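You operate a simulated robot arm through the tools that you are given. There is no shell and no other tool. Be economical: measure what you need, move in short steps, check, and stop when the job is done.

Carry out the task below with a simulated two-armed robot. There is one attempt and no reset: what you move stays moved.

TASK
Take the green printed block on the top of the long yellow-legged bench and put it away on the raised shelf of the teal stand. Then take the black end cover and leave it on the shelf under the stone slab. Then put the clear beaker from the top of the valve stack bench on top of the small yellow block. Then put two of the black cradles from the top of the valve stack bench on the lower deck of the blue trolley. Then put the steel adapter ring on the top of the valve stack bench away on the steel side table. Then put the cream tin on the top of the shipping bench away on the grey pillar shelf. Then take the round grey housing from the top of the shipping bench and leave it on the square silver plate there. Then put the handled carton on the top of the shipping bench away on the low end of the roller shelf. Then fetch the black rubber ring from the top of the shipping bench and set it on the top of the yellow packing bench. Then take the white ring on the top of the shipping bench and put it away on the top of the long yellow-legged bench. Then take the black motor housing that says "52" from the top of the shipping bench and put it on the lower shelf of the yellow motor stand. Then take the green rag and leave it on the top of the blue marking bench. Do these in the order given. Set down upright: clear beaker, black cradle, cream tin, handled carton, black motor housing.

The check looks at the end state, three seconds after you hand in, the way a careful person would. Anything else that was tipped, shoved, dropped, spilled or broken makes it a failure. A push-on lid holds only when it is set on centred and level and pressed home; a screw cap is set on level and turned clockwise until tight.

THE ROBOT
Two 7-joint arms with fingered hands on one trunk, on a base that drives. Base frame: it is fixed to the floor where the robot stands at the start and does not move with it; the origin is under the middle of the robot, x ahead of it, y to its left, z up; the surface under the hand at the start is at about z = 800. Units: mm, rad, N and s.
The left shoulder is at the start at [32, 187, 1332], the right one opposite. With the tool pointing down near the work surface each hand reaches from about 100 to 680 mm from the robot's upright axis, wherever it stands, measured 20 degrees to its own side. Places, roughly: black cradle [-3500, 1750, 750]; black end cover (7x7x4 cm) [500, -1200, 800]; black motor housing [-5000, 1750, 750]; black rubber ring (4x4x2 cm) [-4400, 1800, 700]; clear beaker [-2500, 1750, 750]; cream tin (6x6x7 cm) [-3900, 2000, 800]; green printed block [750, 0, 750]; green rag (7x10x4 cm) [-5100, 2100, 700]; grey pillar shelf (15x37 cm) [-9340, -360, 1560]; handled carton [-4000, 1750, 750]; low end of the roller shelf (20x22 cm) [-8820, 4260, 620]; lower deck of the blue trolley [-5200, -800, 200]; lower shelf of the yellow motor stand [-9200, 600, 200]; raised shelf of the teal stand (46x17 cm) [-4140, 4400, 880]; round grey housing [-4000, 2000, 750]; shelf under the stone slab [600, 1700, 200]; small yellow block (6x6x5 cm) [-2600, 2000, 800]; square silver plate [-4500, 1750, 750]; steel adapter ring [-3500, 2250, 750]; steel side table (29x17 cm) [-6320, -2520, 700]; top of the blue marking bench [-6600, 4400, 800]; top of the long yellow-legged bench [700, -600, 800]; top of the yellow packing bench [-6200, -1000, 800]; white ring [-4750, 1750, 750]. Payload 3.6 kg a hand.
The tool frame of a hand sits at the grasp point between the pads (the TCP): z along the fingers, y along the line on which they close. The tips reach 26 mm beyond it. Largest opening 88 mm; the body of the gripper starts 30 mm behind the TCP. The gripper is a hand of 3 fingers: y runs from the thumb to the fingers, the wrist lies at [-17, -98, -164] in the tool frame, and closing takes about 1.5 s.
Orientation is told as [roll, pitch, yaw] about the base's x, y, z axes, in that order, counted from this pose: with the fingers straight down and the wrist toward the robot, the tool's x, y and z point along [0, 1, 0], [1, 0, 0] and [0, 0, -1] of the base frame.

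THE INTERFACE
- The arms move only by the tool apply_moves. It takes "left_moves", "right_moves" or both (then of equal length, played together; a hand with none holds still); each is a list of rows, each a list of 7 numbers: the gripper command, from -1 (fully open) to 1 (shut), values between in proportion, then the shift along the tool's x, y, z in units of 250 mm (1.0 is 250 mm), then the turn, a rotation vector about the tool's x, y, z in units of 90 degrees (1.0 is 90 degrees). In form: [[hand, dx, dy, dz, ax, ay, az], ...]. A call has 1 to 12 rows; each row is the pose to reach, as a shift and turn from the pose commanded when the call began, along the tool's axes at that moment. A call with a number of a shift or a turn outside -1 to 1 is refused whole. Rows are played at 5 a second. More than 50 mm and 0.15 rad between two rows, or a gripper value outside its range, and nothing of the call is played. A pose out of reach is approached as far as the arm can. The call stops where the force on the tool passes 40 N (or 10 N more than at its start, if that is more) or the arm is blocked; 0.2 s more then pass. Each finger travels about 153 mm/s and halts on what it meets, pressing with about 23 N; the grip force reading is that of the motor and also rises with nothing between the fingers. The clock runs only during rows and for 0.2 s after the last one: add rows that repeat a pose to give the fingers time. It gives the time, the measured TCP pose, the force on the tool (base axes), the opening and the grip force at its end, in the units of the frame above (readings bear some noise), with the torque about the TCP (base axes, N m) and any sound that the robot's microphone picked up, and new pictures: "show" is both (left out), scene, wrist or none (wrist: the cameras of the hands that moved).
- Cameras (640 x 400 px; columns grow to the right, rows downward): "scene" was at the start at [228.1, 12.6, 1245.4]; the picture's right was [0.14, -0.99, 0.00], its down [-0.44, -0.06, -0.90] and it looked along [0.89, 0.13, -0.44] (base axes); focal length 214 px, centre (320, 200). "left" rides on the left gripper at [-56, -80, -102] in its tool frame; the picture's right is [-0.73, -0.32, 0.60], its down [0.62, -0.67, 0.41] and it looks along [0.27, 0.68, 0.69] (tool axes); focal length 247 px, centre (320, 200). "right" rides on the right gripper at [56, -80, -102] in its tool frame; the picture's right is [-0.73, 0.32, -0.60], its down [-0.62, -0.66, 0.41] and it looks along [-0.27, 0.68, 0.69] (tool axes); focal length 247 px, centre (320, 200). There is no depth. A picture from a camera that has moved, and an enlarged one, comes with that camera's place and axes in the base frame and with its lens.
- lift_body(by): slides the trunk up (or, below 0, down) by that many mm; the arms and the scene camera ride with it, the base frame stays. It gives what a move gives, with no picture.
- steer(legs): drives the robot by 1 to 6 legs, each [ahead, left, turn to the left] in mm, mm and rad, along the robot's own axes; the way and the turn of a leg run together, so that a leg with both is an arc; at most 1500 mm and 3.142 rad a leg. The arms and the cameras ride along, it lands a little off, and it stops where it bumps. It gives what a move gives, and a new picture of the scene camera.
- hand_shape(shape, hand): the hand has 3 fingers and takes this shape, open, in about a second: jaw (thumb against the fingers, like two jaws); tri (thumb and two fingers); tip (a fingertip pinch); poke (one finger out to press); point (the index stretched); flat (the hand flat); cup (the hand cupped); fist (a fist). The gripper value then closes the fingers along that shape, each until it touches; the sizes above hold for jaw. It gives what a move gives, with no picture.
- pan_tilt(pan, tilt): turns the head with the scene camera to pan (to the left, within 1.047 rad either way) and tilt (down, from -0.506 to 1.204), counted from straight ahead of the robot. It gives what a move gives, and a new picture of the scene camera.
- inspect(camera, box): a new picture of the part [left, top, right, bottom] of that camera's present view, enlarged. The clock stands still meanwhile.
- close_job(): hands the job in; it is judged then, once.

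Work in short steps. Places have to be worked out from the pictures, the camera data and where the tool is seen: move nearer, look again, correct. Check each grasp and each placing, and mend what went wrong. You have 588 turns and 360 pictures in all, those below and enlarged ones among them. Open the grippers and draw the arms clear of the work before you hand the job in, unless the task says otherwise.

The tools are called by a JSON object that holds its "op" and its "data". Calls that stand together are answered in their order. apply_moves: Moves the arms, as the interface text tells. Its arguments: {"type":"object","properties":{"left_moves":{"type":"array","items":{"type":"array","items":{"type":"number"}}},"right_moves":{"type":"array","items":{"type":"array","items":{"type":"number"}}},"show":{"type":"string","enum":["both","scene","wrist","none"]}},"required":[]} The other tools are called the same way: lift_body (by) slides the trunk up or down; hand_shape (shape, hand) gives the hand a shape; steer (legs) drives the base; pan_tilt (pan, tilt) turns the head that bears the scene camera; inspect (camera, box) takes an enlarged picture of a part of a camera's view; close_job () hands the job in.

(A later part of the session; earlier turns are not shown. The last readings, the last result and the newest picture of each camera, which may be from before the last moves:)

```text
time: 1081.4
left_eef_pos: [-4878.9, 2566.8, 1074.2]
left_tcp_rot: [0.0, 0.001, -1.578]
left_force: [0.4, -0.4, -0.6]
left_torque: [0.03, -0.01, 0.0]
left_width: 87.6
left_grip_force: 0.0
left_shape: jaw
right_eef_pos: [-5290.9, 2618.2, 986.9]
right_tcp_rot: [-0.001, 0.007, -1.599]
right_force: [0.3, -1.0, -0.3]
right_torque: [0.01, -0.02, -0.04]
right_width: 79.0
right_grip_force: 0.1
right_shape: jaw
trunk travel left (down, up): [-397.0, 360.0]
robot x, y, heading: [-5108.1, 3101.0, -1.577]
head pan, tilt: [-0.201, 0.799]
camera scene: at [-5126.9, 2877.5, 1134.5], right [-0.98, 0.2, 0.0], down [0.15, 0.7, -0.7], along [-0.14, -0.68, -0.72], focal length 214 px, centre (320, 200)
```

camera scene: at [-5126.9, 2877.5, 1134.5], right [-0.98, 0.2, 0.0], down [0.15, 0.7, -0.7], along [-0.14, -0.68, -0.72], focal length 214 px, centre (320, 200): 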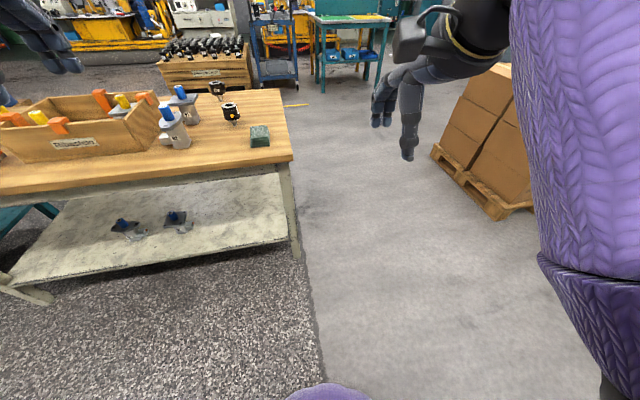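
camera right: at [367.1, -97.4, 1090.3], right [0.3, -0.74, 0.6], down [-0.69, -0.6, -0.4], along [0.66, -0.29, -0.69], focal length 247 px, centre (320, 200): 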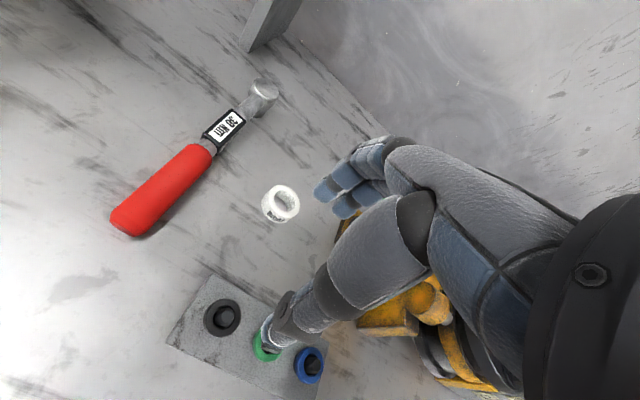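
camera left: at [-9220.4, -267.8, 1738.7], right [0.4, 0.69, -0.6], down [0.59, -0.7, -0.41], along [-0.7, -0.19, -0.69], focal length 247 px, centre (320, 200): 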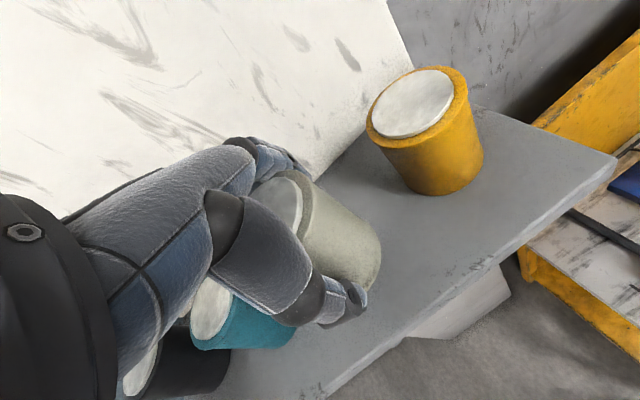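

Drive ahead 520 mm with the left hand high over the bench, and look with its camera.

{"op": "steer", "data": {"legs": [[510, 0, 0]]}}

{"op": "pan_tilt", "data": {"pan": 0.25, "tilt": 0.8}}

{"op": "inspect", "data": {"camera": "scene", "box": [240, 110, 400, 230]}}

```text
time: 1084.4
left_eef_pos: [-4883.8, 2055.0, 1073.4]
left_tcp_rot: [0.0, 0.006, -1.58]
left_force: [-0.4, -0.3, 0.0]
left_torque: [0.05, -0.02, 0.01]
left_width: 87.6
left_grip_force: 0.1
left_shape: jaw
right_eef_pos: [-5294.2, 2107.8, 987.3]
right_tcp_rot: [-0.002, 0.01, -1.603]
right_force: [0.2, 0.1, 0.1]
right_torque: [0.04, -0.03, -0.02]
right_width: 79.2
right_grip_force: 0.0
right_shape: jaw
trunk travel left (down, up): [-397.0, 360.0]
robot x, y, heading: [-5114.0, 2592.2, -1.577]
head pan, tilt: [-0.201, 0.799]
camera scene: at [-5130.6, 2366.3, 1134.3], right [-0.98, 0.21, 0.0], down [0.15, 0.7, -0.7], along [-0.14, -0.68, -0.72], focal length 214 px, centre (320, 200)
```

scene: 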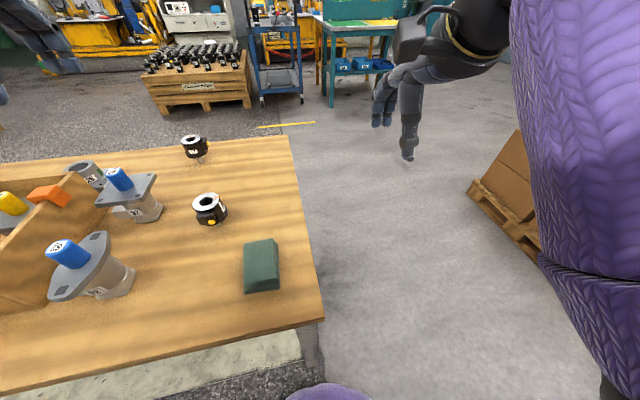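

```text
time: 1085.3
left_eef_pos: [-4883.7, 2055.1, 1072.3]
left_tcp_rot: [0.0, 0.005, -1.579]
left_force: [-0.2, -0.1, 0.0]
left_torque: [-0.03, 0.02, 0.02]
left_width: 87.7
left_grip_force: 0.1
left_shape: jaw
right_eef_pos: [-5294.5, 2108.6, 987.4]
right_tcp_rot: [-0.001, 0.006, -1.603]
right_force: [-0.3, 0.6, 0.2]
right_torque: [0.02, 0.0, -0.02]
right_width: 79.2
right_grip_force: 0.0
right_shape: jaw
trunk travel left (down, up): [-397.0, 360.0]
robot x, y, heading: [-5111.3, 2590.0, -1.577]
head pan, tilt: [0.25, 0.799]
camera scene: at [-5094.6, 2367.5, 1134.5], right [-0.97, -0.24, 0.0], down [-0.17, 0.7, -0.7], along [0.17, -0.68, -0.72], focal length 214 px, centre (320, 200)
```

scene: 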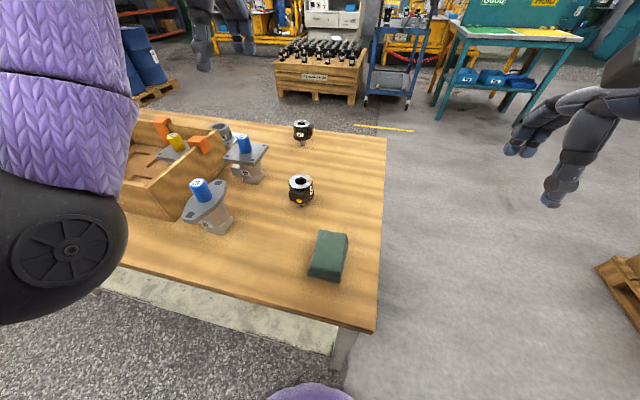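

```text
3.33 times, centred on (320, 170) of scene
camera zoom: at [-5094.6, 2367.5, 1134.5], right [-0.97, -0.24, 0.0], down [-0.17, 0.7, -0.7], along [0.17, -0.68, -0.72], focal length 715 px, centre (320, 300)
```

zoom: 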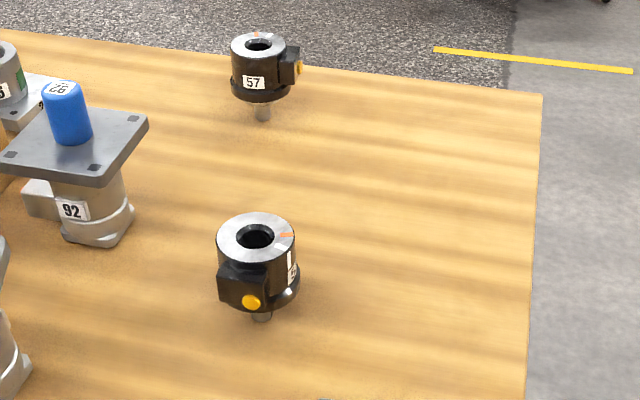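

The rear motor's connector box faces north, so I should close across x. Rotate the left hand by about −1.4 rad in the air.

{"op": "apply_moves", "data": {"left_moves": [[-1, 0, 0, 0, 0, 0, 0.08], [-1, 0, 0, 0, 0, 0, 0.16], [-1, 0, 0, 0, 0, 0, 0.24], [-1, 0, 0, 0, 0, 0, 0.32], [-1, 0, 0, 0, 0, 0, 0.4], [-1, 0, 0, 0, 0, 0, 0.48], [-1, 0, 0, 0, 0, 0, 0.56], [-1, 0, 0, 0, 0, 0, 0.64], [-1, 0, 0, 0, 0, 0, 0.72], [-1, 0, 0, 0, 0, 0, 0.8], [-1, 0, 0, 0, 0, 0, 0.88]], "show": "wrist"}}

```text
time: 1087.7
left_eef_pos: [-4883.1, 2056.2, 1074.5]
left_tcp_rot: [-0.003, 0.0, -2.963]
left_force: [-0.4, 0.1, -0.3]
left_torque: [0.0, -0.02, -0.03]
left_width: 87.6
left_grip_force: 0.0
left_shape: jaw
right_eef_pos: [-5293.4, 2108.7, 988.1]
right_tcp_rot: [-0.002, 0.007, -1.602]
right_force: [0.7, -0.2, 0.5]
right_torque: [0.02, -0.04, 0.01]
right_width: 79.0
right_grip_force: 0.1
right_shape: jaw
trunk travel left (down, up): [-397.0, 360.0]
robot x, y, heading: [-5109.2, 2589.7, -1.573]
head pan, tilt: [0.25, 0.799]
camera left: at [-4814.5, 2125.1, 1175.7], right [0.18, 0.78, -0.6], down [0.76, -0.49, -0.41], along [-0.62, -0.38, -0.69], focal length 247 px, centre (320, 200)
```

left: 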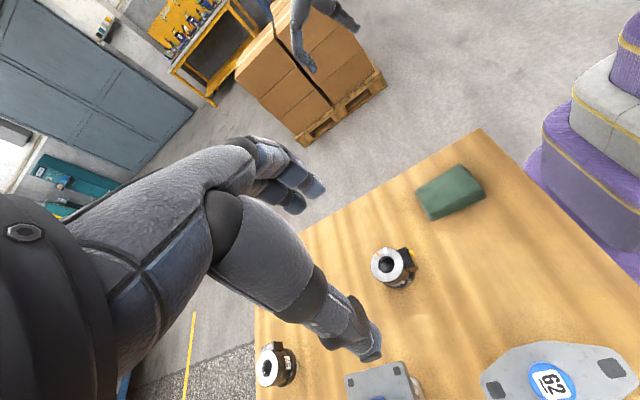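

Works. Lower the trunk 100 mm, then move the hand over the motor.

{"op": "lift_body", "data": {"by": -100}}

{"op": "apply_moves", "data": {"left_moves": [[-1, 0.04, 0.1, 0.05, 0, 0, 0], [-1, 0.09, 0.22, 0.12, 0, 0, 0], [-1, 0.143, 0.335, 0.2, 0, 0, 0], [-1, 0.143, 0.335, 0.33, 0, 0, 0], [-1, 0.143, 0.335, 0.4, 0, 0, 0], [-1, 0.143, 0.335, 0.4, 0, 0, 0]], "show": "wrist"}}

```text
time: 1089.0
left_eef_pos: [-4882.9, 2056.9, 973.9]
left_tcp_rot: [-0.001, -0.001, -2.962]
left_force: [-0.1, 0.0, 0.3]
left_torque: [0.04, 0.01, -0.07]
left_width: 87.6
left_grip_force: 0.1
left_shape: jaw
right_eef_pos: [-5293.8, 2109.1, 888.4]
right_tcp_rot: [-0.002, 0.008, -1.602]
right_force: [-0.7, 0.8, 0.2]
right_torque: [-0.04, -0.05, -0.03]
right_width: 79.0
right_grip_force: 0.1
right_shape: jaw
trunk travel left (down, up): [-297.0, 460.0]
robot x, y, heading: [-5111.4, 2592.4, -1.575]
head pan, tilt: [0.25, 0.799]
```

```text
time: 1090.4
left_eef_pos: [-4959.8, 2006.6, 873.1]
left_tcp_rot: [-0.003, 0.0, -2.962]
left_force: [0.5, 0.6, 0.4]
left_torque: [-0.02, -0.02, 0.01]
left_width: 87.6
left_grip_force: 0.0
left_shape: jaw
right_eef_pos: [-5294.9, 2107.3, 887.2]
right_tcp_rot: [-0.001, 0.008, -1.603]
right_force: [0.3, -0.4, 0.3]
right_torque: [-0.01, 0.01, -0.02]
right_width: 79.1
right_grip_force: 0.1
right_shape: jaw
trunk travel left (down, up): [-297.0, 460.0]
robot x, y, heading: [-5112.5, 2593.8, -1.578]
head pan, tilt: [0.25, 0.799]
camera left: at [-4891.4, 2075.7, 976.0], right [0.18, 0.78, -0.6], down [0.77, -0.49, -0.41], along [-0.62, -0.38, -0.69], focal length 247 px, centre (320, 200)
```

left: 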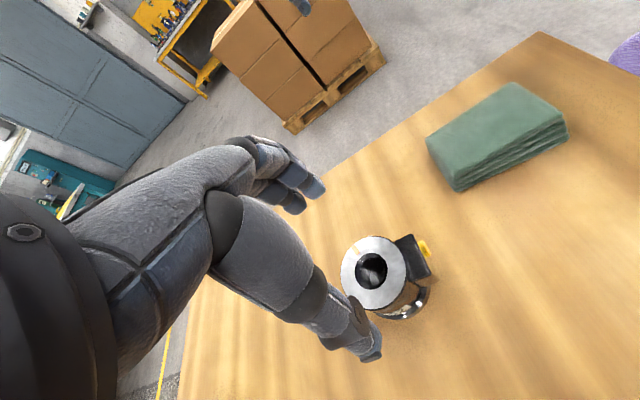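

Aligned to within 4 mm. Descend to z≈789.

{"op": "apply_moves", "data": {"left_moves": [[-1, -0.014, -0.011, 0.05, 0, 0, 0], [-1, -0.014, -0.011, 0.15, 0, 0, 0], [-1, -0.014, -0.011, 0.25, 0, 0, 0], [-1, -0.014, -0.011, 0.335, 0, 0, 0], [-1, -0.014, -0.011, 0.335, 0, 0, 0]], "show": "wrist"}}

{"op": "inspect", "data": {"camera": "scene", "box": [240, 120, 380, 230]}}

```text
time: 1091.6
left_eef_pos: [-4958.4, 2010.0, 789.3]
left_tcp_rot: [-0.002, 0.002, -2.962]
left_force: [-0.8, 0.7, -0.3]
left_torque: [0.03, 0.0, -0.02]
left_width: 87.7
left_grip_force: 0.0
left_shape: jaw
right_eef_pos: [-5293.9, 2107.9, 888.5]
right_tcp_rot: [-0.002, 0.008, -1.601]
right_force: [0.2, -0.5, -0.1]
right_torque: [0.03, -0.01, 0.0]
right_width: 79.3
right_grip_force: 0.0
right_shape: jaw
trunk travel left (down, up): [-297.0, 460.0]
robot x, y, heading: [-5109.3, 2588.6, -1.581]
head pan, tilt: [0.25, 0.799]
camera left: at [-4889.8, 2079.6, 892.0], right [0.18, 0.78, -0.6], down [0.77, -0.49, -0.41], along [-0.62, -0.38, -0.69], focal length 247 px, centre (320, 200)
```

left: 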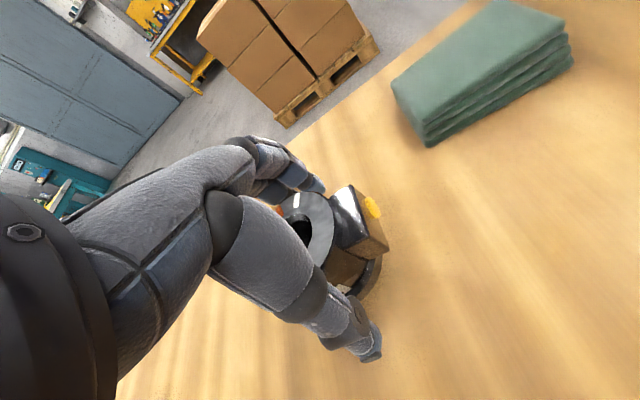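

```text
3.64 times, centred on (310, 175) of scene
camera zoom: at [-5094.6, 2353.9, 1027.0], right [-0.97, -0.24, 0.0], down [-0.17, 0.7, -0.7], along [0.17, -0.68, -0.72], focal length 780 px, centre (356, 291)
```

zoom: 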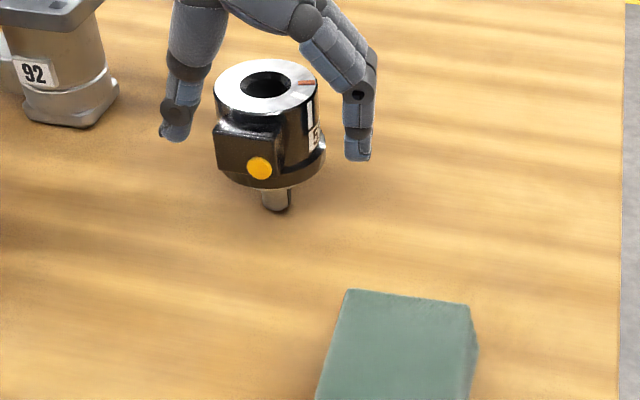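

Fingers straddle the body well. Close gently in steps.

{"op": "apply_moves", "data": {"left_moves": [[-0.7, 0, 0, 0, 0, 0, 0], [-0.5, 0, 0, 0, 0, 0, 0], [-0.35, 0, 0, 0, 0, 0, 0], [-0.2, 0, 0, 0, 0, 0, 0], [0, 0, 0, 0, 0, 0, 0], [0.3, 0, 0, 0, 0, 0, 0], [1, 0, 0, 0, 0, 0, 0], [1, 0, 0, 0, 0, 0, 0], [1, 0, 0, 0, 0, 0, 0]], "show": "none"}}

{"op": "inspect", "data": {"camera": "scene", "box": [240, 120, 380, 230]}}

```text
time: 1093.6
left_eef_pos: [-4957.5, 2010.5, 791.1]
left_tcp_rot: [-0.005, 0.0, -2.964]
left_force: [-1.9, -0.7, 3.4]
left_torque: [-0.08, 0.1, -0.02]
left_width: 42.3
left_grip_force: 23.4
left_shape: jaw
right_eef_pos: [-5294.2, 2107.9, 887.6]
right_tcp_rot: [-0.001, 0.008, -1.602]
right_force: [-0.1, -0.2, -0.8]
right_torque: [-0.03, -0.03, -0.01]
right_width: 78.9
right_grip_force: 0.0
right_shape: jaw
trunk travel left (down, up): [-297.0, 460.0]
robot x, y, heading: [-5111.2, 2592.9, -1.58]
head pan, tilt: [0.25, 0.799]
```

```text
3.64 times, centred on (310, 175) of scene
camera zoom: at [-5094.8, 2353.9, 1027.0], right [-0.97, -0.24, 0.0], down [-0.17, 0.7, -0.7], along [0.17, -0.68, -0.72], focal length 780 px, centre (356, 291)
```

zoom: 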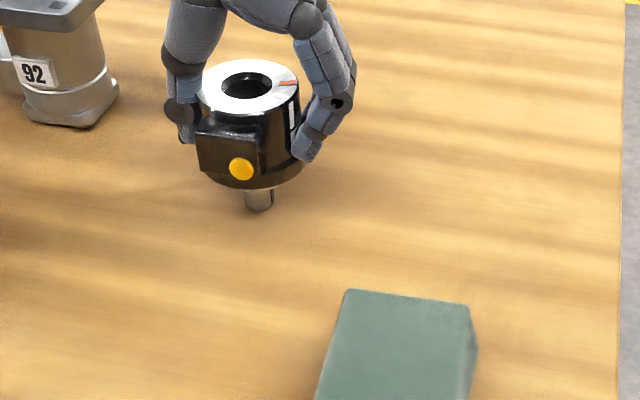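

Gripped and still vertical. Lift 150 mm.

{"op": "apply_moves", "data": {"left_moves": [[1, 0, 0, -0.05, 0, 0, 0], [1, 0, 0, -0.13, 0, 0, 0], [1, 0, 0, -0.25, 0, 0, 0], [1, 0, 0, -0.38, 0, 0, 0], [1, 0, 0, -0.5, 0, 0, 0], [1, 0, 0, -0.62, 0, 0, 0], [1, 0, 0, -0.62, 0, 0, 0]], "show": "scene"}}

```text
time: 1095.2
left_eef_pos: [-4957.0, 2009.2, 944.7]
left_tcp_rot: [-0.005, 0.003, -2.962]
left_force: [0.6, -0.1, -5.8]
left_torque: [0.0, 0.02, -0.03]
left_width: 42.2
left_grip_force: 23.1
left_shape: jaw
right_eef_pos: [-5295.3, 2108.4, 887.8]
right_tcp_rot: [-0.001, 0.009, -1.601]
right_force: [0.2, -0.8, -0.2]
right_torque: [0.02, 0.01, -0.03]
right_width: 79.0
right_grip_force: 0.1
right_shape: jaw
trunk travel left (down, up): [-297.0, 460.0]
robot x, y, heading: [-5111.8, 2588.1, -1.584]
head pan, tilt: [0.25, 0.799]
camera scene: at [-5094.5, 2353.4, 1026.8], right [-0.97, -0.24, 0.0], down [-0.17, 0.7, -0.7], along [0.17, -0.68, -0.72], focal length 214 px, centre (320, 200)
```

scene: 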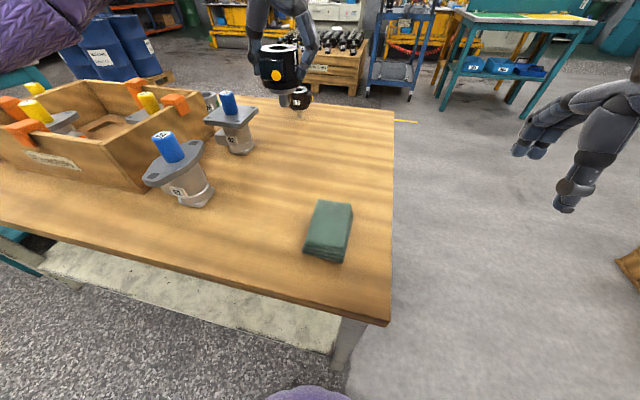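

Motor held. Turn the hand back in line and draw it in.

{"op": "apply_moves", "data": {"left_moves": [[1, -0.04, -0.006, 0, 0, 0, -0.08], [1, -0.08, -0.012, 0, 0, 0, -0.16], [1, -0.12, -0.018, 0, 0, 0, -0.24], [1, -0.16, -0.024, 0, 0, 0, -0.32], [1, -0.2, -0.03, 0, 0, 0, -0.4], [1, -0.24, -0.04, 0, 0, 0, -0.48], [1, -0.28, -0.05, 0, 0, 0, -0.56], [1, -0.32, -0.06, 0, 0, 0, -0.64], [1, -0.36, -0.065, 0, 0, 0, -0.72], [1, -0.39, -0.07, 0, 0, 0, -0.8], [1, -0.39, -0.07, 0, 0, 0, -0.88]], "show": "none"}}

{"op": "steer", "data": {"legs": [[-470, 0, 0], [0, 0, -1.56], [1500, 0, 0], [1500, 0, 0], [100, 0, 0], [0, 0, 1.571]]}}

```text
time: 1097.6
left_eef_pos: [-4957.8, 2108.8, 943.4]
left_tcp_rot: [0.0, 0.003, -1.576]
left_force: [0.4, -0.1, -5.3]
left_torque: [-0.03, -0.02, -0.03]
left_width: 42.4
left_grip_force: 23.5
left_shape: jaw
right_eef_pos: [-5294.8, 2108.1, 885.9]
right_tcp_rot: [-0.001, 0.008, -1.604]
right_force: [-0.1, 0.4, 0.3]
right_torque: [0.0, 0.01, -0.01]
right_width: 79.3
right_grip_force: 0.1
right_shape: jaw
trunk travel left (down, up): [-297.0, 460.0]
robot x, y, heading: [-5114.8, 2590.9, -1.574]
head pan, tilt: [0.25, 0.799]
```

```text
time: 1122.7
left_eef_pos: [-7995.1, 2497.2, 945.2]
left_tcp_rot: [0.001, 0.006, -1.533]
left_force: [0.8, 0.1, -5.9]
left_torque: [-0.03, 0.01, -0.02]
left_width: 42.0
left_grip_force: 22.9
left_shape: jaw
right_eef_pos: [-8330.1, 2480.6, 886.6]
right_tcp_rot: [-0.003, 0.008, -1.555]
right_force: [-0.6, -0.5, -0.5]
right_torque: [-0.02, 0.0, -0.01]
right_width: 79.0
right_grip_force: 0.0
right_shape: jaw
trunk travel left (down, up): [-297.0, 460.0]
robot x, y, heading: [-8172.7, 2972.9, -1.528]
head pan, tilt: [0.25, 0.799]
camera scene: at [-8142.7, 2735.6, 1026.9], right [-0.96, -0.29, 0.0], down [-0.2, 0.69, -0.7], along [0.2, -0.67, -0.72], focal length 214 px, centre (320, 200)
```

scene: 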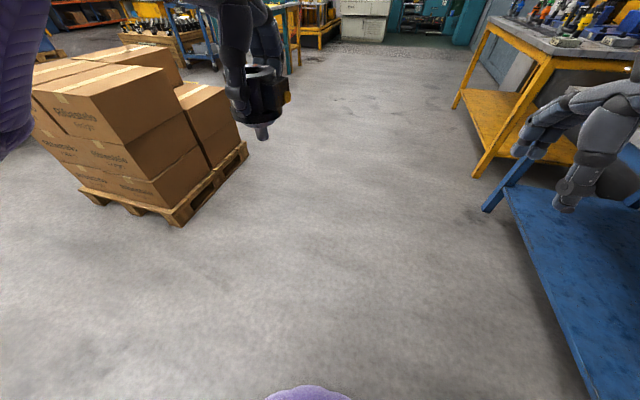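

Continue south to y≈640 and face the yellow motor stand.

{"op": "steer", "data": {"legs": [[0, 0, -0.043], [1500, 0, 0], [830, 0, 0], [0, 0, -1.571]]}}

{"op": "lift_body", "data": {"by": -290}}

{"op": "pan_tilt", "data": {"pan": 0, "tilt": 0.45}}

```text
time: 1138.4
left_eef_pos: [-8692.4, 521.7, 943.2]
left_tcp_rot: [0.001, 0.004, 3.081]
left_force: [-0.2, -0.7, -6.4]
left_torque: [-0.05, 0.05, 0.03]
left_width: 42.2
left_grip_force: 23.4
left_shape: jaw
right_eef_pos: [-8676.6, 858.2, 887.5]
right_tcp_rot: [0.0, 0.007, 3.057]
right_force: [-1.4, 0.7, -0.1]
right_torque: [-0.02, 0.02, 0.04]
right_width: 79.3
right_grip_force: 0.1
right_shape: jaw
trunk travel left (down, up): [-297.0, 460.0]
robot x, y, heading: [-8199.9, 651.6, 3.088]
head pan, tilt: [0.25, 0.799]
camera scene: at [-8440.4, 644.8, 1026.9], right [-0.19, 0.98, 0.0], down [0.7, 0.14, -0.7], along [-0.68, -0.13, -0.72], focal length 214 px, centre (320, 200)
```

scene: 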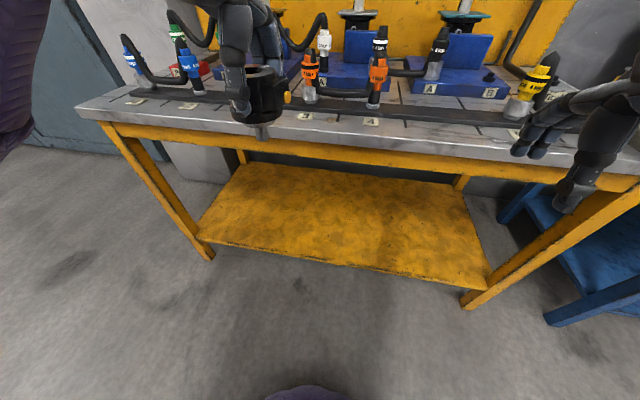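

```text
time: 1141.3
left_eef_pos: [-8706.9, 523.2, 616.3]
left_tcp_rot: [0.0, 0.12, 3.08]
left_force: [-0.2, 0.5, -5.8]
left_torque: [-0.02, 0.03, -0.01]
left_width: 41.9
left_grip_force: 23.1
left_shape: jaw
right_eef_pos: [-8680.9, 858.7, 568.1]
right_tcp_rot: [-0.005, 0.097, 3.058]
right_force: [0.9, -0.5, 0.3]
right_torque: [-0.01, -0.02, -0.04]
right_width: 79.1
right_grip_force: 0.1
right_shape: jaw
trunk travel left (down, up): [-7.0, 750.0]
robot x, y, heading: [-8197.3, 653.2, 3.082]
head pan, tilt: [0.25, 0.799]
```

```text
time: 1142.1
left_eef_pos: [-8706.8, 522.1, 616.7]
left_tcp_rot: [0.0, 0.12, 3.082]
left_force: [0.6, 0.3, -5.6]
left_torque: [0.01, 0.08, -0.01]
left_width: 42.1
left_grip_force: 23.1
left_shape: jaw
right_eef_pos: [-8681.6, 857.9, 569.0]
right_tcp_rot: [-0.003, 0.095, 3.057]
right_force: [0.6, 0.2, 0.3]
right_torque: [0.01, 0.0, 0.02]
right_width: 79.2
right_grip_force: 0.0
right_shape: jaw
trunk travel left (down, up): [-7.0, 750.0]
robot x, y, heading: [-8205.0, 649.9, 3.081]
head pan, tilt: [0.0, 0.45]
camera scene: at [-8511.0, 668.9, 741.7], right [0.06, 1.0, 0.0], down [0.44, -0.03, -0.9], along [-0.9, 0.05, -0.44], focal length 214 px, centre (320, 200)
```

scene: 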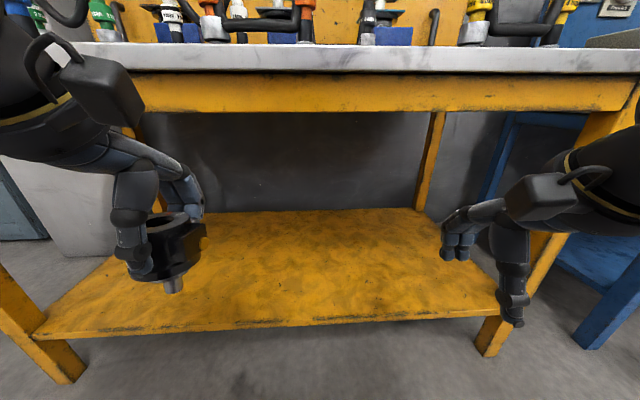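

The empty lower shelf: front x≈−8891, z≈195. Level both hands and lower them below the table-top height in free space.

{"op": "apply_moves", "data": {"left_moves": [[1, 0, 0.012, 0.1, -0.013, 0, 0], [1, 0, 0.024, 0.2, -0.026, 0, 0], [1, 0, 0.036, 0.3, -0.039, 0, 0], [1, 0, 0.048, 0.4, -0.052, 0, 0], [1, 0, 0.06, 0.5, -0.065, 0, 0], [1, 0, 0.072, 0.596, -0.076, 0, 0], [1, 0, 0.072, 0.596, -0.076, 0, 0]], "right_moves": [[-1, 0, 0.01, 0.14, -0.01, 0, 0], [-1, 0, 0.02, 0.28, -0.02, 0, 0], [-1, 0, 0.03, 0.42, -0.03, 0, 0], [-1, 0, 0.04, 0.56, -0.04, 0, 0], [-1, 0, 0.05, 0.7, -0.05, 0, 0], [-1, 0, 0.07, 0.84, -0.06, 0, 0], [-1, 0, 0.07, 0.84, -0.06, 0, 0]], "show": "none"}}

{"op": "apply_moves", "data": {"left_moves": [[1, 0, 0, 0.12, 0, 0, 0], [1, 0, 0, 0.24, 0, 0, 0], [1, 0, 0, 0.36, 0, 0, 0], [1, 0, 0, 0.48, 0, 0, 0], [1, 0, 0, 0.54, 0, 0, 0], [1, 0, 0, 0.54, 0, 0, 0]], "show": "both"}}

```text
time: 1143.7
left_eef_pos: [-8706.7, 522.6, 466.1]
left_tcp_rot: [0.001, -0.002, 3.08]
left_force: [-0.3, -0.1, -5.6]
left_torque: [0.0, 0.06, 0.0]
left_width: 42.0
left_grip_force: 23.0
left_shape: jaw
right_eef_pos: [-8678.4, 858.0, 358.3]
right_tcp_rot: [-0.003, 0.003, 3.058]
right_force: [0.2, 0.5, 0.9]
right_torque: [0.02, 0.02, -0.03]
right_width: 87.9
right_grip_force: 0.0
right_shape: jaw
trunk travel left (down, up): [-7.0, 750.0]
robot x, y, heading: [-8201.9, 651.2, 3.083]
head pan, tilt: [0.0, 0.45]
```

```text
time: 1145.1
left_eef_pos: [-8707.1, 522.7, 331.8]
left_tcp_rot: [0.001, 0.003, 3.079]
left_force: [0.0, -0.9, -5.0]
left_torque: [-0.01, 0.02, 0.01]
left_width: 42.0
left_grip_force: 23.0
left_shape: jaw
right_eef_pos: [-8677.8, 858.7, 359.4]
right_tcp_rot: [-0.004, 0.002, 3.057]
right_force: [0.5, 0.7, 0.4]
right_torque: [0.0, 0.01, -0.01]
right_width: 87.9
right_grip_force: 0.1
right_shape: jaw
trunk travel left (down, up): [-7.0, 750.0]
robot x, y, heading: [-8203.7, 651.4, 3.084]
head pan, tilt: [0.0, 0.45]
camera scene: at [-8511.0, 668.9, 741.8], right [0.06, 1.0, 0.0], down [0.44, -0.03, -0.9], along [-0.9, 0.05, -0.44], focal length 214 px, centre (320, 200)
camera left: at [-8624.2, 574.0, 433.2], right [0.36, 0.71, -0.6], down [0.63, -0.66, -0.41], along [-0.69, -0.23, -0.69], focal length 247 px, centre (320, 200)
```

scene: 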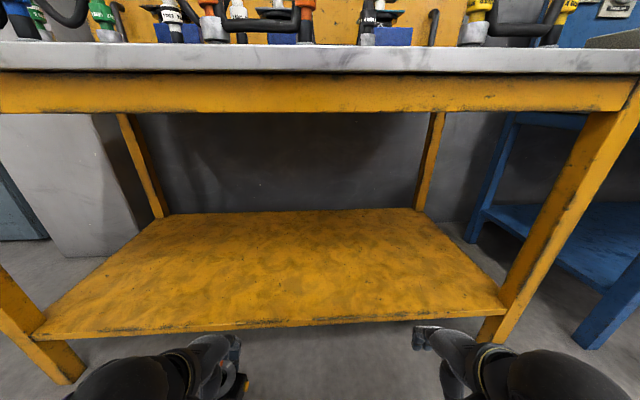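
left: 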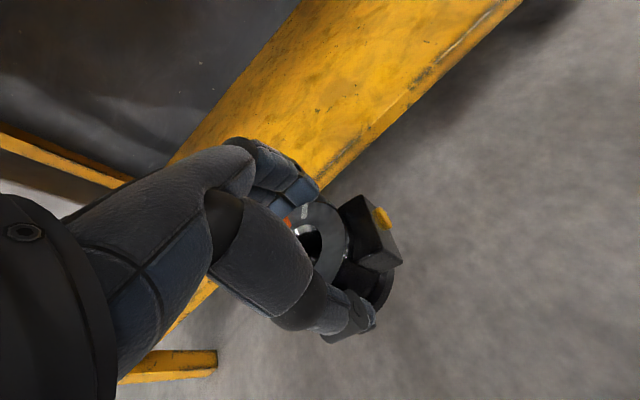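

Square up and drive 310 mm ahead, bringing the motor over the lower shelf.

{"op": "steer", "data": {"legs": [[0, 0, 0.058], [310, 0, 0]]}}

{"op": "inspect", "data": {"camera": "left", "box": [0, 0, 640, 400]}}

```text
time: 1147.6
left_eef_pos: [-9010.1, 495.8, 331.7]
left_tcp_rot: [-0.001, 0.001, 3.137]
left_force: [0.2, 0.6, -6.1]
left_torque: [-0.01, 0.09, -0.02]
left_width: 42.2
left_grip_force: 23.2
left_shape: jaw
right_eef_pos: [-9000.4, 832.3, 360.1]
right_tcp_rot: [-0.003, 0.002, 3.114]
right_force: [0.4, 0.9, -0.3]
right_torque: [-0.02, -0.01, -0.02]
right_width: 87.8
right_grip_force: 0.0
right_shape: jaw
trunk travel left (down, up): [-7.0, 750.0]
robot x, y, heading: [-8512.1, 651.1, 3.141]
head pan, tilt: [0.0, 0.45]
camera scene: at [-8822.4, 652.6, 741.8], right [0.0, 1.0, 0.0], down [0.44, 0.0, -0.9], along [-0.9, 0.0, -0.44], focal length 214 px, centre (320, 200)
```

scene: 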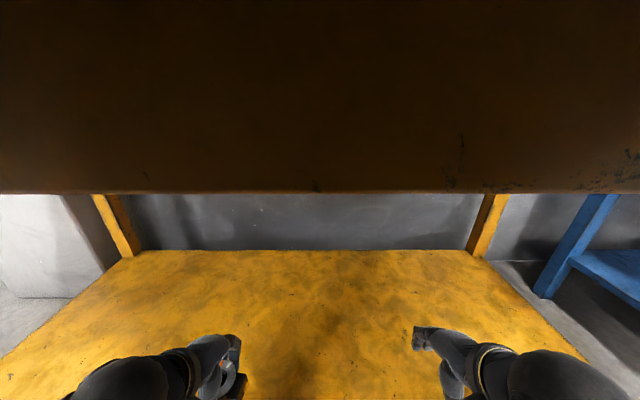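

```text
1.00 times, centred on (320, 200) of left (not enlarged: the box is as wide or as high as the picture)
camera zoom: at [-8930.1, 551.5, 433.4], right [0.32, 0.73, -0.6], down [0.66, -0.63, -0.41], along [-0.68, -0.26, -0.69], focal length 247 px, centre (320, 200)
```

zoom: 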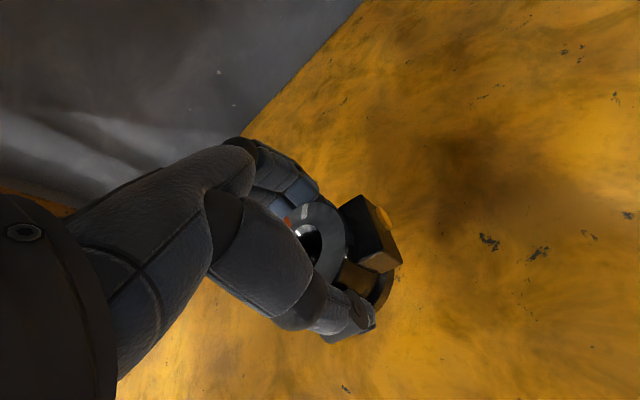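

Zoom to judge whether the motor hangs vertical.

{"op": "inspect", "data": {"camera": "left", "box": [260, 180, 420, 350]}}

```text
2.35 times, centred on (340, 265) of left
camera zoom: at [-8930.1, 551.5, 433.4], right [0.32, 0.73, -0.6], down [0.66, -0.63, -0.41], along [-0.68, -0.26, -0.69], focal length 581 px, centre (273, 47)
```

zoom: 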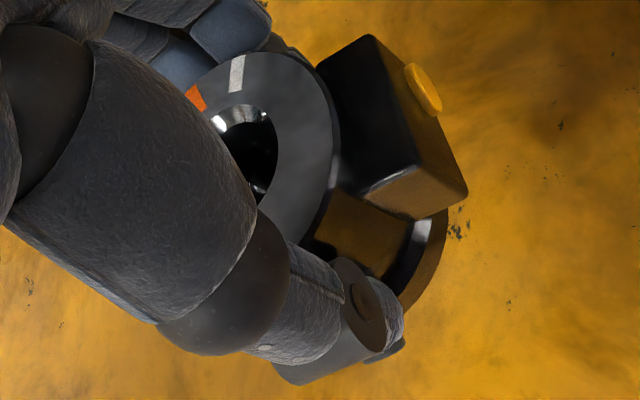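

Look at the motor with the head camera turned down-left.

{"op": "pan_tilt", "data": {"pan": 0.6, "tilt": 0.85}}

{"op": "inspect", "data": {"camera": "scene", "box": [240, 180, 400, 300]}}

```text
time: 1148.6
left_eef_pos: [-9010.9, 496.2, 332.2]
left_tcp_rot: [0.0, 0.003, 3.135]
left_force: [0.4, 0.2, -5.8]
left_torque: [0.02, 0.04, 0.0]
left_width: 42.3
left_grip_force: 23.2
left_shape: jaw
right_eef_pos: [-8998.8, 832.3, 360.2]
right_tcp_rot: [-0.004, 0.002, 3.113]
right_force: [-0.4, 0.2, -0.6]
right_torque: [0.02, 0.0, 0.0]
right_width: 87.7
right_grip_force: 0.0
right_shape: jaw
trunk travel left (down, up): [-7.0, 750.0]
robot x, y, heading: [-8514.6, 652.3, 3.14]
head pan, tilt: [0.6, 0.85]
camera scene: at [-8795.3, 608.3, 707.4], right [-0.56, 0.83, 0.0], down [0.62, 0.42, -0.66], along [-0.55, -0.37, -0.75], focal length 214 px, centre (320, 200)
```

scene: 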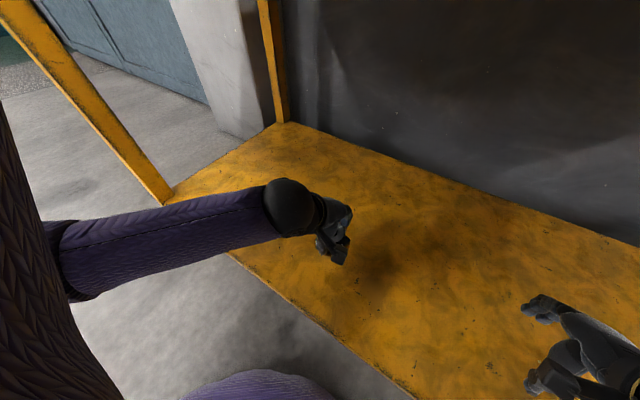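

```text
3.33 times, centred on (320, 240) of scene
camera zoom: at [-8795.3, 608.3, 707.4], right [-0.56, 0.83, 0.0], down [0.62, 0.42, -0.66], along [-0.55, -0.37, -0.75], focal length 715 px, centre (320, 67)
```

zoom: 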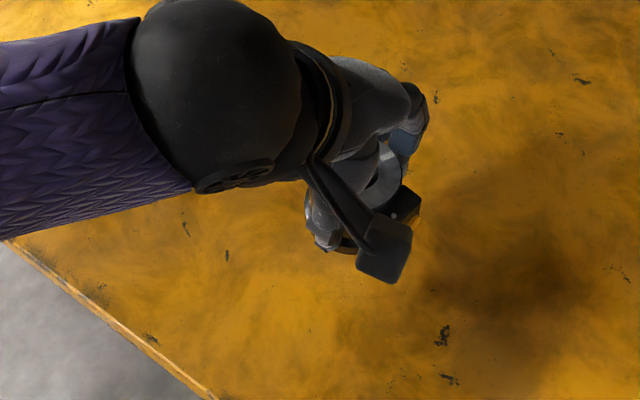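

Lower toward the shelf and creep to contact.

{"op": "apply_moves", "data": {"left_moves": [[1, 0, 0, 0.1, 0, 0, 0], [1, 0, 0, 0.18, 0, 0, 0], [1, 0, 0, 0.21, 0, 0, 0], [1, 0, 0, 0.222, 0, 0, 0], [1, 0, 0, 0.234, 0, 0, 0], [1, 0, 0, 0.244, 0, 0, 0], [1, 0, 0, 0.252, 0, 0, 0]], "show": "none"}}

```text
time: 1149.5
left_eef_pos: [-9017.8, 497.2, 289.7]
left_tcp_rot: [-0.009, -0.027, 3.138]
left_force: [5.6, -1.6, 24.8]
left_torque: [-0.13, -0.54, 0.01]
left_width: 43.0
left_grip_force: 23.1
left_shape: jaw
right_eef_pos: [-8998.9, 832.5, 361.2]
right_tcp_rot: [-0.004, 0.0, 3.113]
right_force: [-0.1, -1.0, -0.8]
right_torque: [-0.01, 0.02, 0.0]
right_width: 87.7
right_grip_force: 0.2
right_shape: jaw
trunk travel left (down, up): [-7.0, 750.0]
robot x, y, heading: [-8514.8, 651.2, 3.138]
head pan, tilt: [0.6, 0.85]
stopped in row 4 (left hand): the force on the tool passed its limit at 52 N (the readings are from after the stop); the commanded pose is now the measured one
```

Contact came at z≈290 (shelf ≈ 218). Ease up 5 mm with the hand level again and look.

{"op": "apply_moves", "data": {"left_moves": [[1, 0, -0.015, -0.015, 0.009, 0, 0], [1, 0, -0.028, -0.024, 0.017, 0.005, 0], [1, 0, -0.028, -0.024, 0.017, 0.005, 0]], "show": "wrist"}}

```text
time: 1150.3
left_eef_pos: [-9008.6, 497.6, 290.2]
left_tcp_rot: [0.001, 0.013, 3.136]
left_force: [-2.4, 0.8, 1.0]
left_torque: [0.0, 0.16, -0.02]
left_width: 43.2
left_grip_force: 23.1
left_shape: jaw
right_eef_pos: [-8999.2, 832.7, 360.3]
right_tcp_rot: [-0.003, 0.002, 3.115]
right_force: [-0.3, 0.0, 0.1]
right_torque: [0.01, 0.01, -0.01]
right_width: 87.9
right_grip_force: 0.0
right_shape: jaw
trunk travel left (down, up): [-7.0, 750.0]
robot x, y, heading: [-8513.5, 654.3, 3.141]
head pan, tilt: [0.6, 0.85]
camera left: at [-8929.1, 553.2, 392.2], right [0.33, 0.73, -0.6], down [0.67, -0.63, -0.4], along [-0.67, -0.27, -0.69], focal length 247 px, centre (320, 200)
```

left: 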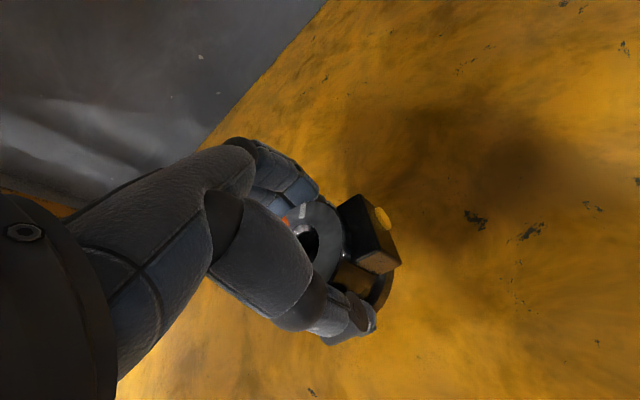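

It stands on the shelf with light contact, level. Open slowly.

{"op": "apply_moves", "data": {"left_moves": [[0.6, 0, 0, 0, 0, 0, 0], [0.3, 0, 0, 0, 0, 0, 0], [0.1, 0, 0, 0, 0, 0, 0], [-0.1, 0, 0, 0, 0, 0, 0], [-0.3, 0, 0, 0, 0, 0, 0], [-0.6, 0, 0, 0, 0, 0, 0], [-1, 0, 0, 0, 0, 0, 0], [-1, 0, 0, 0, 0, 0, 0], [-1, 0, 0, 0, 0, 0, 0]], "show": "wrist"}}

```text
time: 1152.3
left_eef_pos: [-9008.3, 496.3, 290.6]
left_tcp_rot: [0.002, 0.01, 3.135]
left_force: [0.5, -0.2, 0.6]
left_torque: [0.02, -0.01, 0.03]
left_width: 87.7
left_grip_force: 0.1
left_shape: jaw
right_eef_pos: [-8999.9, 832.5, 359.1]
right_tcp_rot: [-0.003, 0.002, 3.115]
right_force: [0.6, 0.2, 0.6]
right_torque: [-0.02, 0.0, 0.01]
right_width: 87.8
right_grip_force: 0.0
right_shape: jaw
trunk travel left (down, up): [-7.0, 750.0]
robot x, y, heading: [-8514.7, 652.3, 3.136]
head pan, tilt: [0.6, 0.85]
camera left: at [-8929.7, 553.2, 393.0], right [0.33, 0.73, -0.6], down [0.67, -0.63, -0.4], along [-0.67, -0.27, -0.69], focal length 247 px, centre (320, 200)
```

left: 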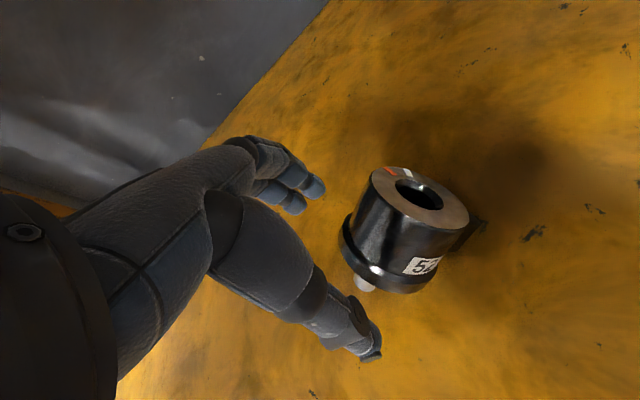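

The motor moved on release; look again after a moment.

{"op": "apply_moves", "data": {"left_moves": [[-1, 0, 0, 0, 0, 0, 0], [-1, 0, 0, 0, 0, 0, 0], [-1, 0, 0, 0, 0, 0, 0]], "show": "wrist"}}

{"op": "inspect", "data": {"camera": "left", "box": [300, 140, 520, 310]}}

```text
time: 1153.1
left_eef_pos: [-9008.8, 497.1, 292.4]
left_tcp_rot: [0.001, 0.01, 3.135]
left_force: [0.8, 0.7, 0.7]
left_torque: [-0.01, -0.04, -0.02]
left_width: 87.6
left_grip_force: 0.1
left_shape: jaw
right_eef_pos: [-8998.7, 831.5, 359.3]
right_tcp_rot: [-0.004, 0.002, 3.115]
right_force: [-0.7, 1.0, -0.5]
right_torque: [-0.01, 0.02, 0.01]
right_width: 87.7
right_grip_force: 0.0
right_shape: jaw
trunk travel left (down, up): [-7.0, 750.0]
robot x, y, heading: [-8513.0, 650.9, 3.137]
head pan, tilt: [0.6, 0.85]
camera left: at [-8929.7, 553.3, 393.0], right [0.33, 0.73, -0.6], down [0.67, -0.63, -0.4], along [-0.67, -0.27, -0.69], focal length 247 px, centre (320, 200)
```

left: 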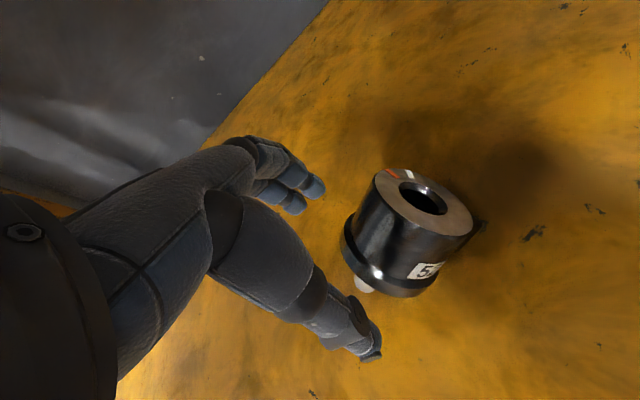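

```text
2.35 times, centred on (410, 225) of left
camera zoom: at [-8929.7, 553.3, 393.0], right [0.33, 0.73, -0.6], down [0.67, -0.63, -0.4], along [-0.67, -0.27, -0.69], focal length 581 px, centre (108, 141)
```

zoom: 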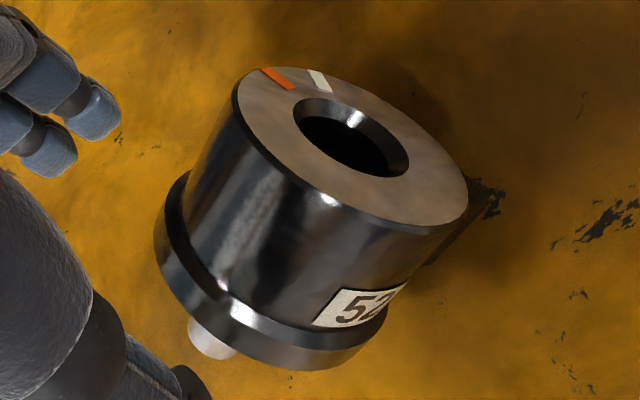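

It toppled onto its connector side: axis along +y, inclined ~33°, body centre about (−8997, 541, 261). I raise the hand, move over the body near its top end, and look before gripping.

{"op": "apply_moves", "data": {"left_moves": [[-1, 0, 0, -0.15, 0, 0, 0], [-1, 0, -0.02, -0.26, 0, 0, 0], [-1, -0.1, -0.048, -0.26, 0, 0, 0], [-1, -0.205, -0.048, -0.26, 0, 0, 0], [-1, -0.205, -0.048, -0.2, 0, 0, 0], [-1, -0.205, -0.048, -0.2, 0, 0, 0]], "show": "wrist"}}

```text
time: 1154.5
left_eef_pos: [-8998.8, 548.8, 340.1]
left_tcp_rot: [0.004, 0.01, 3.137]
left_force: [0.2, -0.6, 0.0]
left_torque: [-0.01, 0.0, -0.01]
left_width: 87.5
left_grip_force: 0.1
left_shape: jaw
right_eef_pos: [-8999.8, 831.7, 359.9]
right_tcp_rot: [-0.003, 0.002, 3.115]
right_force: [-0.6, -0.2, -0.1]
right_torque: [-0.02, 0.0, 0.01]
right_width: 87.6
right_grip_force: 0.0
right_shape: jaw
trunk travel left (down, up): [-7.0, 750.0]
robot x, y, heading: [-8514.5, 651.6, 3.138]
head pan, tilt: [0.6, 0.85]
camera left: at [-8917.9, 604.6, 441.5], right [0.33, 0.73, -0.6], down [0.67, -0.63, -0.4], along [-0.67, -0.27, -0.69], focal length 247 px, centre (320, 200)
```

left: 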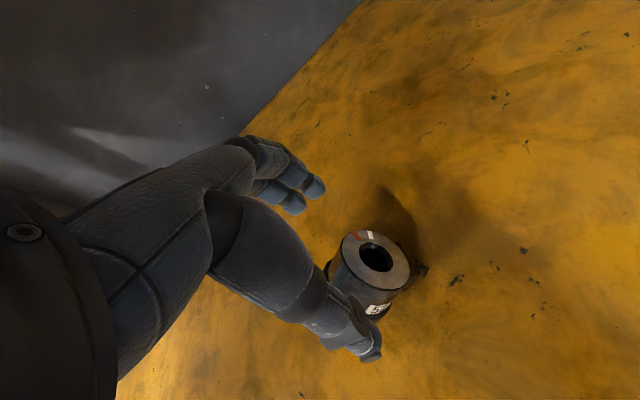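

Top centre confirmed at (−8998, 557, 271). Descend around the body to z≈268 and close gently.

{"op": "apply_moves", "data": {"left_moves": [[-1, 0.004, 0, 0.1, 0, 0, 0], [-1, 0.004, 0, 0.2, 0, 0, 0], [-1, 0.004, 0, 0.288, 0, 0, 0], [-1, 0.004, 0, 0.288, 0, 0, 0], [-0.5, 0.004, 0, 0.288, 0, 0, 0], [-0.2, 0.004, 0, 0.288, 0, 0, 0], [0.2, 0.004, 0, 0.288, 0, 0, 0], [1, 0.004, 0, 0.288, 0, 0, 0], [1, 0.004, 0, 0.288, 0, 0, 0], [1, 0.004, 0, 0.288, 0, 0, 0]], "show": "wrist"}}

```text
time: 1156.7
left_eef_pos: [-8996.7, 527.1, 264.9]
left_tcp_rot: [0.041, 0.005, 3.125]
left_force: [0.3, 0.3, -0.3]
left_torque: [0.02, -0.09, -0.02]
left_width: 53.2
left_grip_force: 23.2
left_shape: jaw
right_eef_pos: [-9001.1, 831.7, 360.2]
right_tcp_rot: [-0.003, 0.002, 3.115]
right_force: [0.9, -0.2, 0.1]
right_torque: [-0.01, -0.02, 0.0]
right_width: 87.8
right_grip_force: 0.1
right_shape: jaw
trunk travel left (down, up): [-7.0, 750.0]
robot x, y, heading: [-8514.4, 650.7, 3.138]
head pan, tilt: [0.6, 0.85]
camera left: at [-8916.8, 587.2, 364.3], right [0.33, 0.71, -0.63], down [0.66, -0.65, -0.38], along [-0.68, -0.28, -0.68], focal length 247 px, centre (320, 200)
```

left: 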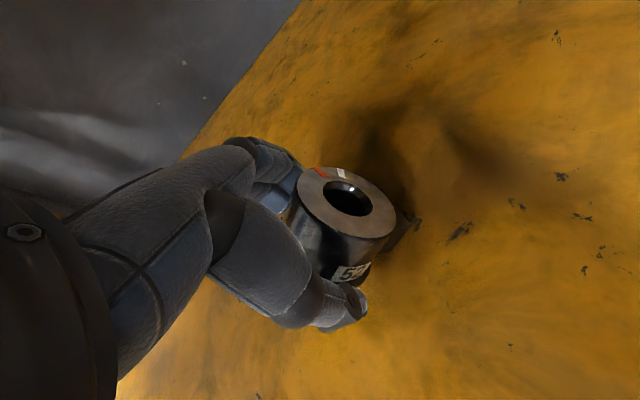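

It gripped the flange rather than the body. Open, shift +20 mm in y, and look.

{"op": "apply_moves", "data": {"left_moves": [[0.3, 0, 0, 0, 0, 0, 0], [-0.3, 0, 0, 0, 0, 0, 0], [-1, 0, 0, 0, 0, 0, 0], [-1, 0, 0, 0, 0, 0, 0], [-1, 0, 0, 0, 0, 0, 0], [-1, -0.05, 0, -0.04, 0, -0.013, 0], [-1, -0.1, 0, -0.04, 0, -0.026, 0], [-1, -0.1, 0, -0.04, 0, -0.026, 0]], "show": "wrist"}}

```text
time: 1158.7
left_eef_pos: [-9000.7, 523.9, 269.3]
left_tcp_rot: [0.057, -0.006, 3.107]
left_force: [0.2, 0.4, -1.0]
left_torque: [0.0, 0.03, -0.02]
left_width: 87.7
left_grip_force: 0.0
left_shape: jaw
right_eef_pos: [-8999.4, 832.0, 360.3]
right_tcp_rot: [-0.005, 0.003, 3.114]
right_force: [0.4, 0.6, -0.8]
right_torque: [0.01, -0.04, 0.0]
right_width: 87.8
right_grip_force: 0.1
right_shape: jaw
trunk travel left (down, up): [-7.0, 750.0]
robot x, y, heading: [-8516.2, 653.3, 3.139]
head pan, tilt: [0.6, 0.85]
stopped in row 8 (left hand): the arm was blocked; the commanded pose is now the measured one
camera left: at [-8918.7, 583.1, 367.4], right [0.34, 0.69, -0.64], down [0.64, -0.67, -0.38], along [-0.69, -0.28, -0.67], focal length 247 px, centre (320, 200)
```

left: 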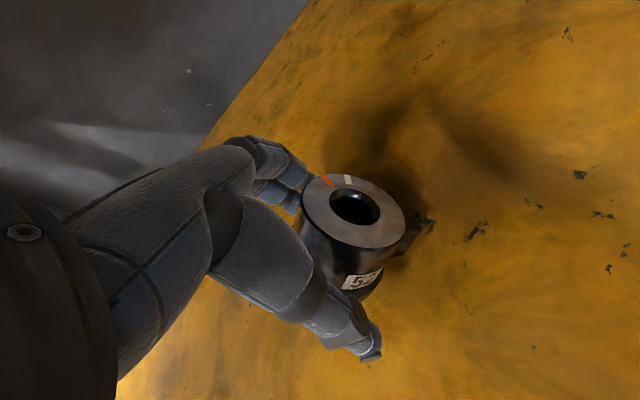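

The arm is blocked near the body line. Raise the hand, strafe the robot 65 mm right.

{"op": "apply_moves", "data": {"left_moves": [[-1, 0, 0, -0.15, 0, -0.02, 0.01], [-1, 0, 0, -0.3, 0, -0.036, 0.018], [-1, 0, 0, -0.3, 0, -0.036, 0.018]], "show": "none"}}

{"op": "steer", "data": {"legs": [[0, -65, 0]]}}

```text
time: 1159.5
left_eef_pos: [-9002.8, 525.1, 347.5]
left_tcp_rot: [0.006, -0.008, 3.078]
left_force: [0.6, -0.8, 0.1]
left_torque: [0.0, -0.01, -0.02]
left_width: 87.9
left_grip_force: 0.0
left_shape: jaw
right_eef_pos: [-8998.9, 831.4, 360.5]
right_tcp_rot: [-0.003, 0.001, 3.114]
right_force: [-0.4, 0.3, 0.1]
right_torque: [0.03, 0.0, 0.01]
right_width: 88.1
right_grip_force: 0.0
right_shape: jaw
trunk travel left (down, up): [-7.0, 750.0]
robot x, y, heading: [-8515.0, 653.7, 3.146]
head pan, tilt: [0.6, 0.85]
```

```text
time: 1160.5
left_eef_pos: [-9001.2, 592.8, 344.8]
left_tcp_rot: [0.007, -0.004, 3.078]
left_force: [0.4, 0.3, -0.2]
left_torque: [0.0, -0.01, 0.0]
left_width: 87.7
left_grip_force: 0.1
left_shape: jaw
right_eef_pos: [-8998.9, 897.6, 360.4]
right_tcp_rot: [-0.004, 0.002, 3.115]
right_force: [0.1, 0.7, 0.6]
right_torque: [0.0, -0.01, 0.0]
right_width: 87.8
right_grip_force: 0.0
right_shape: jaw
trunk travel left (down, up): [-7.0, 750.0]
robot x, y, heading: [-8512.9, 720.7, 3.137]
head pan, tilt: [0.6, 0.85]
camera scene: at [-8794.7, 673.8, 707.4], right [-0.56, 0.83, 0.0], down [0.62, 0.42, -0.66], along [-0.55, -0.37, -0.75], focal length 214 px, centre (320, 200)
```

scene: 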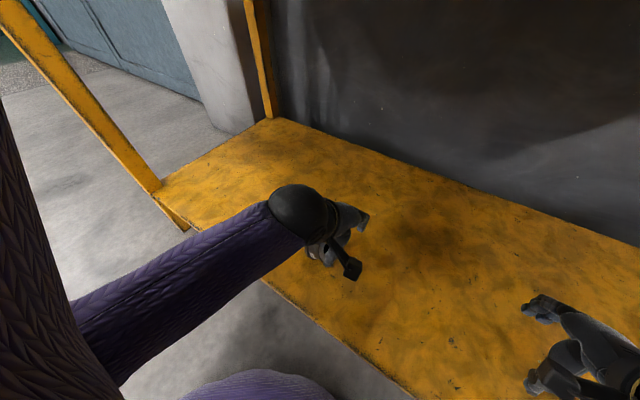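

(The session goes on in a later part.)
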